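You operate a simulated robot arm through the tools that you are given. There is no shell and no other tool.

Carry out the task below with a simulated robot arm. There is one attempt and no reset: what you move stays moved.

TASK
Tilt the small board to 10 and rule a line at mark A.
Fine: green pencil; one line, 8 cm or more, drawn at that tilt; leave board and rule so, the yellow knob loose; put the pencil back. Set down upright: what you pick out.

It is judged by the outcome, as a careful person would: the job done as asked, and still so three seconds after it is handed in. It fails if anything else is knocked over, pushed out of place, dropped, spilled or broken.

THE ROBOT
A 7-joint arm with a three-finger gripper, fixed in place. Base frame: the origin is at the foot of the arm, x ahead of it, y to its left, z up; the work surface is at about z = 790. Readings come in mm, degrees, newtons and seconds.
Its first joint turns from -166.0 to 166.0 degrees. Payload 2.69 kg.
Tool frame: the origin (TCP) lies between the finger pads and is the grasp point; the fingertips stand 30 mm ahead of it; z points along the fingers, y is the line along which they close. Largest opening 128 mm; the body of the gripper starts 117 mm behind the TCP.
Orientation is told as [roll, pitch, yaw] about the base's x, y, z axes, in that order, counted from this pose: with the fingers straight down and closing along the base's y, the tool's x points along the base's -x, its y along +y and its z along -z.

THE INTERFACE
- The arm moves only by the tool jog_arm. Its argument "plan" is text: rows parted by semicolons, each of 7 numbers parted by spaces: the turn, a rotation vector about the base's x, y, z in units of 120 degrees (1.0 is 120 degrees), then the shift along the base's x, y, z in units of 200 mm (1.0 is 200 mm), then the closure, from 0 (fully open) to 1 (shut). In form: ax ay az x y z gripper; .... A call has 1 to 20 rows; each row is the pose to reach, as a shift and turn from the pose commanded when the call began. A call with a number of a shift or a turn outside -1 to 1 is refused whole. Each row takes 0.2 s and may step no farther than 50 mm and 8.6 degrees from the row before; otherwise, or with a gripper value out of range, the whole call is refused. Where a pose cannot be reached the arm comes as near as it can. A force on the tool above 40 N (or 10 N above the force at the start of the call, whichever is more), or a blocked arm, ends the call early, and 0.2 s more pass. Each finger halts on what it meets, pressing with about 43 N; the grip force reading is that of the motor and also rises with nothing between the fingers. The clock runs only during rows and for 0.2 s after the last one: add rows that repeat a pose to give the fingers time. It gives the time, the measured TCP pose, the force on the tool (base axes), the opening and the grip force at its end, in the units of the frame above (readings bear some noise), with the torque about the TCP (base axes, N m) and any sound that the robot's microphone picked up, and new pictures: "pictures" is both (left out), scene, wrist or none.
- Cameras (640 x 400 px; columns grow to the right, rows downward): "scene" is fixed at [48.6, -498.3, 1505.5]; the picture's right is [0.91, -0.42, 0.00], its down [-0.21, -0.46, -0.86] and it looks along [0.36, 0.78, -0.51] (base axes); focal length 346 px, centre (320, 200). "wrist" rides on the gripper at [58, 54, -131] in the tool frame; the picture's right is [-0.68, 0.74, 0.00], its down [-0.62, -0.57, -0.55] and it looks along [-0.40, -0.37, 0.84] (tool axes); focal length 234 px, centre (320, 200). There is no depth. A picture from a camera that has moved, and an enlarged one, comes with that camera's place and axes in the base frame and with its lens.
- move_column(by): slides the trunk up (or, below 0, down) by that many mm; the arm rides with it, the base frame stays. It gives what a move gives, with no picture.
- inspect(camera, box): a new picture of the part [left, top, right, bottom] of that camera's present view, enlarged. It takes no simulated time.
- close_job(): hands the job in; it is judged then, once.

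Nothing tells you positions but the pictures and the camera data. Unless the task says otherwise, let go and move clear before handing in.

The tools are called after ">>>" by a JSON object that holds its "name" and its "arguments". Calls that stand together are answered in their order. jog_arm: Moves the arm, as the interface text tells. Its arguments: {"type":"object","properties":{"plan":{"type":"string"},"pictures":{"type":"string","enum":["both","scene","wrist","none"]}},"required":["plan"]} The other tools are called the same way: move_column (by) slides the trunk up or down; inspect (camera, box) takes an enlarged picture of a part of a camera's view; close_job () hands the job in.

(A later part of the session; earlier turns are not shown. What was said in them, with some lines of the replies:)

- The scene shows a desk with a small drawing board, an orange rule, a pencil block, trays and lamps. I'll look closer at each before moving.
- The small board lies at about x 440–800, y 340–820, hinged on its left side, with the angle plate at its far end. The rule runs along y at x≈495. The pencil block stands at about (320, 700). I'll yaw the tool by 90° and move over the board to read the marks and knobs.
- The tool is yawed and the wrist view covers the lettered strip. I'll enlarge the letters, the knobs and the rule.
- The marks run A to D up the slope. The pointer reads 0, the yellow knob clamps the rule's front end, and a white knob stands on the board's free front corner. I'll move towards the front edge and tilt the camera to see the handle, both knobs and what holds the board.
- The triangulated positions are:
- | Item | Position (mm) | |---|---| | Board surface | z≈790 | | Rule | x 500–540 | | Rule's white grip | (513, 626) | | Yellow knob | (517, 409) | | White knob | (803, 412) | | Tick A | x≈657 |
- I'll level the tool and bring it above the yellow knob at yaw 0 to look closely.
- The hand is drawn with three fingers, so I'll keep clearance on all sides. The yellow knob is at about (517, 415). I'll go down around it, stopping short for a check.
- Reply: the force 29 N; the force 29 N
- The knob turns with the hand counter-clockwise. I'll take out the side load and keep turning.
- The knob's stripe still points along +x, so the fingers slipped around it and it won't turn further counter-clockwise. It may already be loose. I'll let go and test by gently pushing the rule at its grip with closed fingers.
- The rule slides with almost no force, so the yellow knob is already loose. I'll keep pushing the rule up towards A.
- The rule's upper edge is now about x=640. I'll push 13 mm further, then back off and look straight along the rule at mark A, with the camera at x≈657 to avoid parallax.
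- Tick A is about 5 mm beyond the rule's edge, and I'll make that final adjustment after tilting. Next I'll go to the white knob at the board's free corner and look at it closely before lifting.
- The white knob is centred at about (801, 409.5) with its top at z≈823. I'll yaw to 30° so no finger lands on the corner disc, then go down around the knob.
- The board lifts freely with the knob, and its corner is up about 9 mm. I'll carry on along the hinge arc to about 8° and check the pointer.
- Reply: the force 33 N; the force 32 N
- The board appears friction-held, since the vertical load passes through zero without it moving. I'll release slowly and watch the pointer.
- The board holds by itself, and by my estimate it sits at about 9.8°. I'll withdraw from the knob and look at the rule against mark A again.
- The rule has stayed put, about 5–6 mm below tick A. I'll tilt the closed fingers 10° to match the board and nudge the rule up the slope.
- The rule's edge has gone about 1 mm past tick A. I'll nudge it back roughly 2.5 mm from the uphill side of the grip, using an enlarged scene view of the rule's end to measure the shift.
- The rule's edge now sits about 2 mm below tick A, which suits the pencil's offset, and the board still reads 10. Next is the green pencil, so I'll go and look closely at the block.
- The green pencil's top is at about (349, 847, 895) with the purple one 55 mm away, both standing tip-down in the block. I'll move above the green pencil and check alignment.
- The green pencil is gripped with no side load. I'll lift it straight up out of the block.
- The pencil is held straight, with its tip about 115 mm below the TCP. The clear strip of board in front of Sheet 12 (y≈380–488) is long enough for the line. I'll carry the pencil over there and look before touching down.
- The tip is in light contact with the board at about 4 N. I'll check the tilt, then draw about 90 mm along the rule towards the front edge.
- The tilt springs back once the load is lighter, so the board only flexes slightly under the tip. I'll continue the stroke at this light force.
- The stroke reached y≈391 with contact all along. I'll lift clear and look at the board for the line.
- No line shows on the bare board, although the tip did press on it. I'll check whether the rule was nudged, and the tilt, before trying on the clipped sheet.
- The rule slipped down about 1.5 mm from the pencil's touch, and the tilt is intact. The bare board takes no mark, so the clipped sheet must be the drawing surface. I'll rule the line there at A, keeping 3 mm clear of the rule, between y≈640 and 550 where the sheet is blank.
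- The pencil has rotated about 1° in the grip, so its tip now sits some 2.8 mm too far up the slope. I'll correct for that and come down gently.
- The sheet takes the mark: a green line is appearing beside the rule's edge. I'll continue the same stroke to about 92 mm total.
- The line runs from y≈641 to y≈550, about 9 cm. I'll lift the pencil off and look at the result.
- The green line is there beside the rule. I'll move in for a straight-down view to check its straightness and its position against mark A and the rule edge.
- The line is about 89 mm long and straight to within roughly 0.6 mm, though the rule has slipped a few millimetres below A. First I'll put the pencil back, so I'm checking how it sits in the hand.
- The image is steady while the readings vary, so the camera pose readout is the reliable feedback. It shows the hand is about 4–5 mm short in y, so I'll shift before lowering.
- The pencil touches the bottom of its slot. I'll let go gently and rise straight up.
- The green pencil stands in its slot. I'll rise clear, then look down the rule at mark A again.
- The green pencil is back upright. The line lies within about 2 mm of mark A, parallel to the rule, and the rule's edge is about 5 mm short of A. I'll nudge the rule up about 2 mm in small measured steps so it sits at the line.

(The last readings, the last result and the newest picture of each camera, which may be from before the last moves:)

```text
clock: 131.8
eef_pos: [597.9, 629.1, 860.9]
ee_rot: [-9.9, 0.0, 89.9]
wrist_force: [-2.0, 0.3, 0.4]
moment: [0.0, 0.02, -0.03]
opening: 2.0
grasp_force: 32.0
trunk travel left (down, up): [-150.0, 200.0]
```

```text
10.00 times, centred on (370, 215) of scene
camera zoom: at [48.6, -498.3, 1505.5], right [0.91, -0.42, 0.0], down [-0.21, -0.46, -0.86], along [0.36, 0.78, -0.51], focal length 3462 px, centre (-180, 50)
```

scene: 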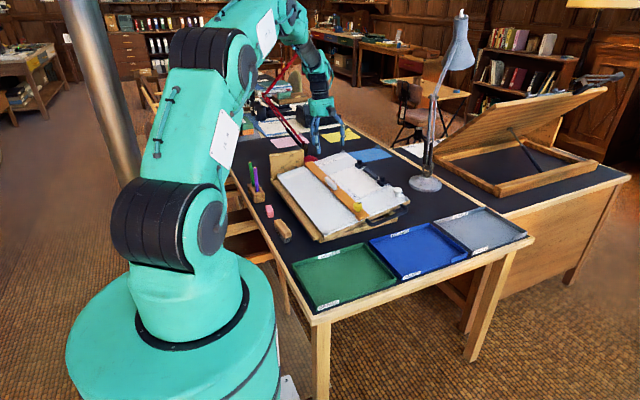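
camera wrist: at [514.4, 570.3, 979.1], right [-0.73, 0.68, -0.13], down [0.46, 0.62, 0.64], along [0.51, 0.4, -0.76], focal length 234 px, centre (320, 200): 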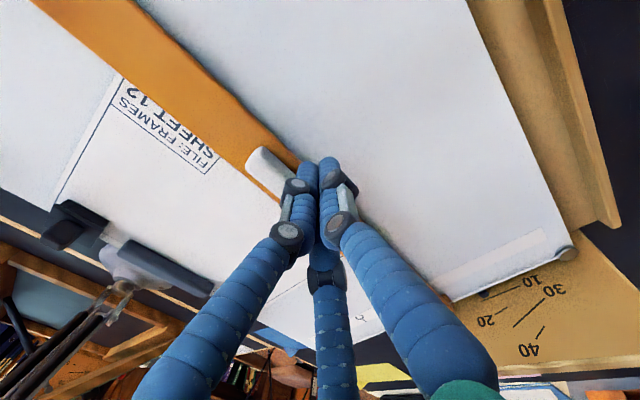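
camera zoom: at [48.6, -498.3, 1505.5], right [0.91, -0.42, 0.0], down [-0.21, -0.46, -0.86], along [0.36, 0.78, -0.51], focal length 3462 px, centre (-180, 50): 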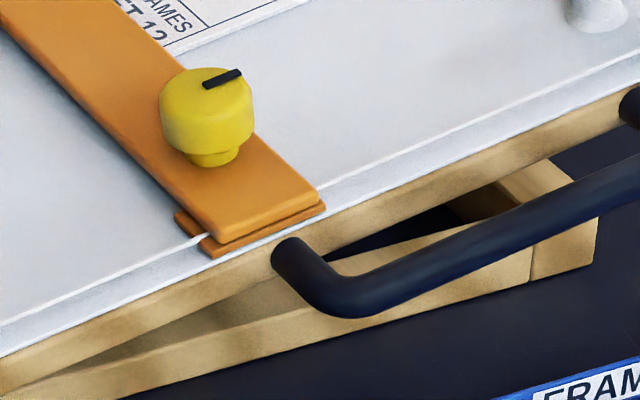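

The rule has moved up about 2.8 mm. I'll back off and check the rule, line and tick together.

>>> {"name": "jog_arm", "arguments": {"plan": "0 0 0 -0.05 0 -0.009 1; 0 0 0 -0.08 0 0.1 1; 0 0 0 -0.1 0 0.3 0.9; 0 0 0 -0.08 0.1 0.5 0.7; 0 0 0 0 0.2 0.65 0.5; -0.012 0 0.068 0.05 0.28 0.67 0.3; -0.024 0 0.135 0.12 0.29 0.67 0.1; -0.036 0 0.202 0.12 0.29 0.67 0; -0.0475 0 0.27 0.12 0.29 0.67 0; -0.059 0 0.335 0.12 0.29 0.67 0; -0.0651 0 0.3693 0.12 0.29 0.67 0; -0.0651 0 0.3693 0.12 0.29 0.67 0", "pictures": "both"}}

>>> {"name": "inspect", "arguments": {"camera": "wrist", "box": [280, 190, 360, 240]}}

>>> {"name": "inspect", "arguments": {"camera": "wrist", "box": [270, 0, 370, 100]}}

>>> {"name": "inspect", "arguments": {"camera": "scene", "box": [285, 158, 309, 174]}}

>>> {"name": "inspect", "arguments": {"camera": "scene", "box": [230, 130, 430, 260]}}

```text
clock: 134.4
eef_pos: [620.6, 685.2, 994.7]
ee_rot: [-7.1, 7.0, 134.7]
wrist_force: [0.0, -0.2, 0.3]
moment: [0.04, -0.01, -0.01]
opening: 128.4
grasp_force: 0.1
trunk travel left (down, up): [-150.0, 200.0]
camera wrist: at [601.6, 607.5, 1124.3], right [-0.98, -0.04, -0.17], down [-0.13, 0.84, 0.53], along [0.12, 0.55, -0.83], focal length 234 px, centre (320, 200)
```

scene: 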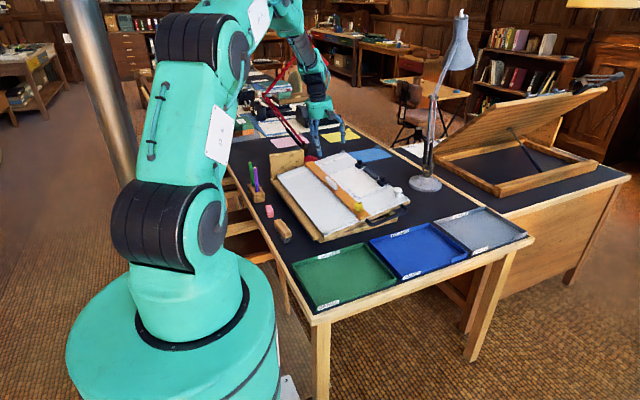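
wrist: 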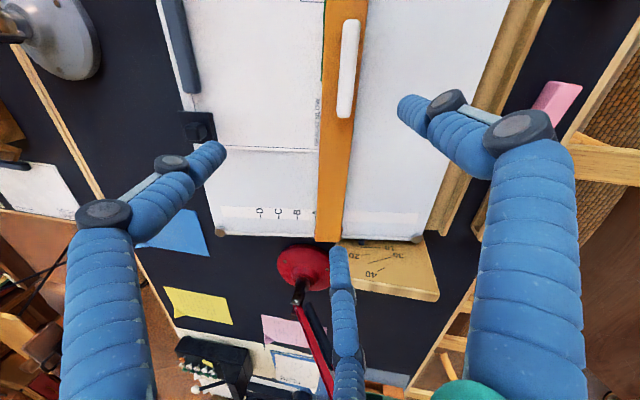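

```text
8.00 times, centred on (320, 215) of wrist
camera zoom: at [601.6, 607.5, 1124.3], right [-0.98, -0.04, -0.17], down [-0.13, 0.84, 0.53], along [0.12, 0.55, -0.83], focal length 1873 px, centre (320, 80)
```

zoom: 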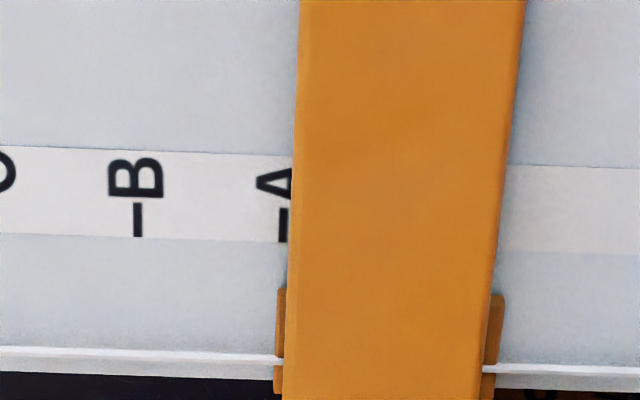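

```text
4.00 times, centred on (320, 50) of wrist
camera zoom: at [601.6, 607.5, 1124.3], right [-0.98, -0.04, -0.17], down [-0.13, 0.84, 0.53], along [0.12, 0.55, -0.83], focal length 937 px, centre (320, 800)
```

zoom: 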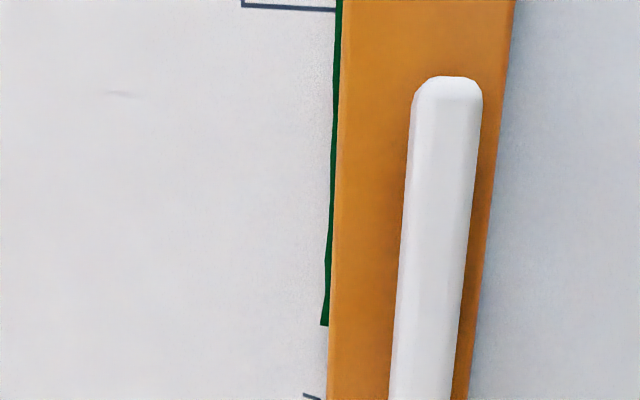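

```text
16.00 times, centred on (297, 166) of scene
camera zoom: at [48.6, -498.3, 1505.5], right [0.91, -0.42, 0.0], down [-0.21, -0.46, -0.86], along [0.36, 0.78, -0.51], focal length 5540 px, centre (688, 744)
```

zoom: 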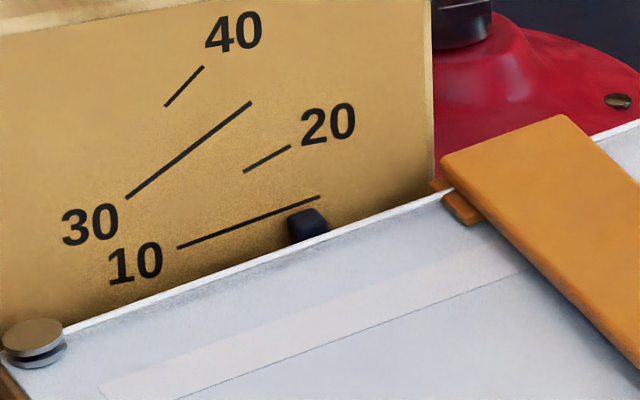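

```text
3.08 times, centred on (330, 195) of scene
camera zoom: at [48.6, -498.3, 1505.5], right [0.91, -0.42, 0.0], down [-0.21, -0.46, -0.86], along [0.36, 0.78, -0.51], focal length 1065 px, centre (289, 215)
```

zoom: 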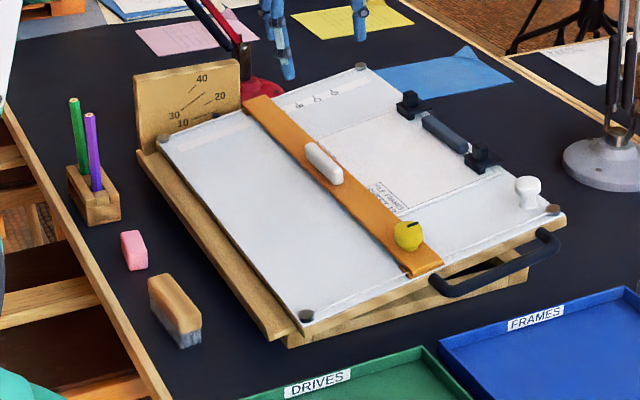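

The rule's edge is 1.6 mm from tick A with the line along it, and the board reads 10. Both pencils are upright and everything else is undisturbed. I'll move the arm clear and do a last check.

>>> {"name": "jog_arm", "arguments": {"plan": "0 0 0 -0.1 -0.05 0.15 0; 0 0 0 -0.25 -0.1 0.3 0; 0 0 0 -0.4 -0.15 0.45 0; 0 0 0 -0.6 -0.2 0.55 0; 0 0 0 -0.8 -0.25 0.6 0; 0 0 0 -0.95 -0.3 0.6 0; 0 0 0 -0.95 -0.3 0.6 0; 0 0 0 -0.95 -0.3 0.6 0", "pictures": "both"}}

>>> {"name": "inspect", "arguments": {"camera": "scene", "box": [230, 130, 430, 260]}}

>>> {"name": "inspect", "arguments": {"camera": "scene", "box": [285, 158, 309, 174]}}

```text
clock: 136.2
eef_pos: [430.9, 625.1, 1114.2]
ee_rot: [-7.1, 7.0, 134.6]
wrist_force: [1.5, 0.5, 0.3]
moment: [-0.01, 0.03, 0.0]
opening: 127.9
grasp_force: 0.2
trunk travel left (down, up): [-150.0, 200.0]
camera wrist: at [410.8, 546.2, 1243.4], right [-0.98, -0.04, -0.17], down [-0.13, 0.84, 0.53], along [0.12, 0.55, -0.83], focal length 234 px, centre (320, 200)
```

scene: 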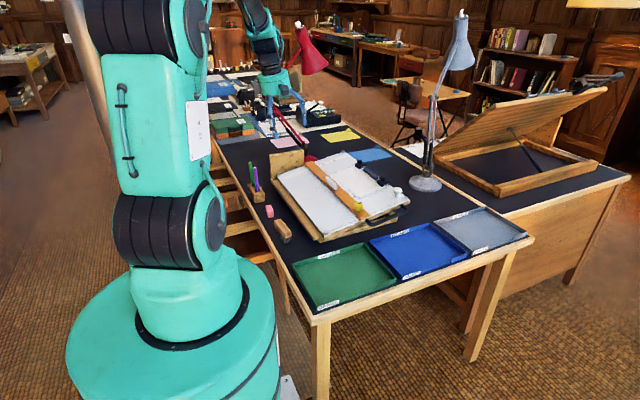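
wrist: 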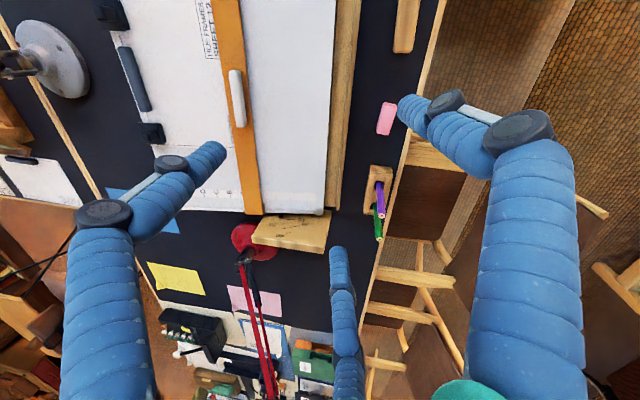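

```text
3.08 times, centred on (330, 195) of scene
camera zoom: at [48.6, -498.3, 1505.5], right [0.91, -0.42, 0.0], down [-0.21, -0.46, -0.86], along [0.36, 0.78, -0.51], focal length 1065 px, centre (289, 215)
```

zoom: 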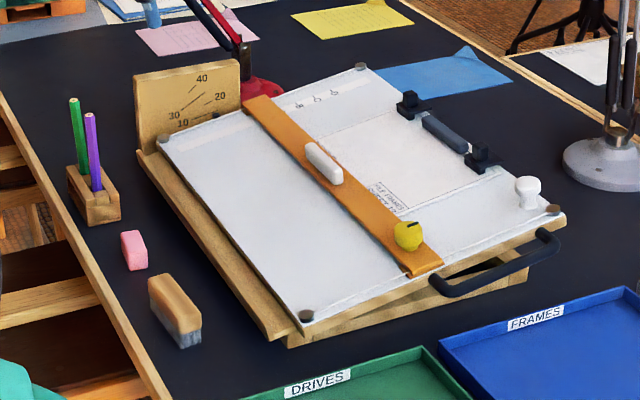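

```text
16.00 times, centred on (297, 166) of scene
camera zoom: at [48.6, -498.3, 1505.5], right [0.91, -0.42, 0.0], down [-0.21, -0.46, -0.86], along [0.36, 0.78, -0.51], focal length 5540 px, centre (688, 744)
```

zoom: 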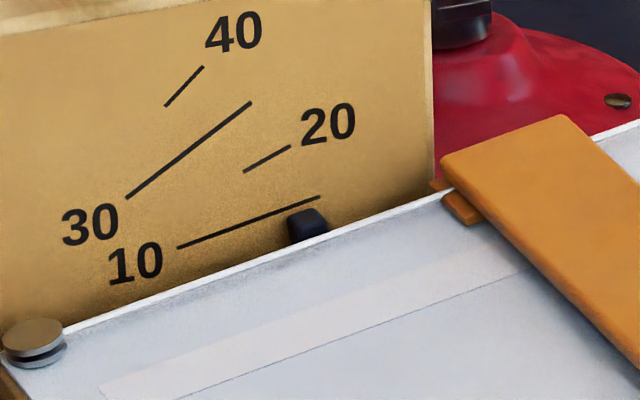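

The board holds at 10 with the rule at A and its yellow knob loose. The green line is drawn, both pencils stand in the block, and the arm is clear, so I'm handing the job in.

>>> {"name": "close_job", "arguments": {}}

```text
The job is handed in.
```

I've handed the job in: the small board is tilted to 10 and one green line, about 9 cm long, is ruled at mark A.

- **Tilt:** I read the board as about 9.8° on the angle plate. It holds by itself and had not moved when I checked just before handing in.
- **Line:** It is about 2 mm or less from tick A, roughly parallel to the rule, and straight to within about 1 mm. It is on Sheet 12, because my first stroke on the bare board in front of the sheet left no visible mark. Its front end runs about 2 cm into the sheet's title block, since there was not quite 8 cm of blank paper along A.
- **Rule and knob:** The pencil pushed the rule down the slope while drawing, so I nudged it back up afterwards. Its edge now sits about 1.6 mm from tick A and partly covers the line. The yellow knob was loose to begin with and is left loose.
- **Pencil:** The green pencil is back upright in its slot in the block. Nothing else looked moved in the last pictures.
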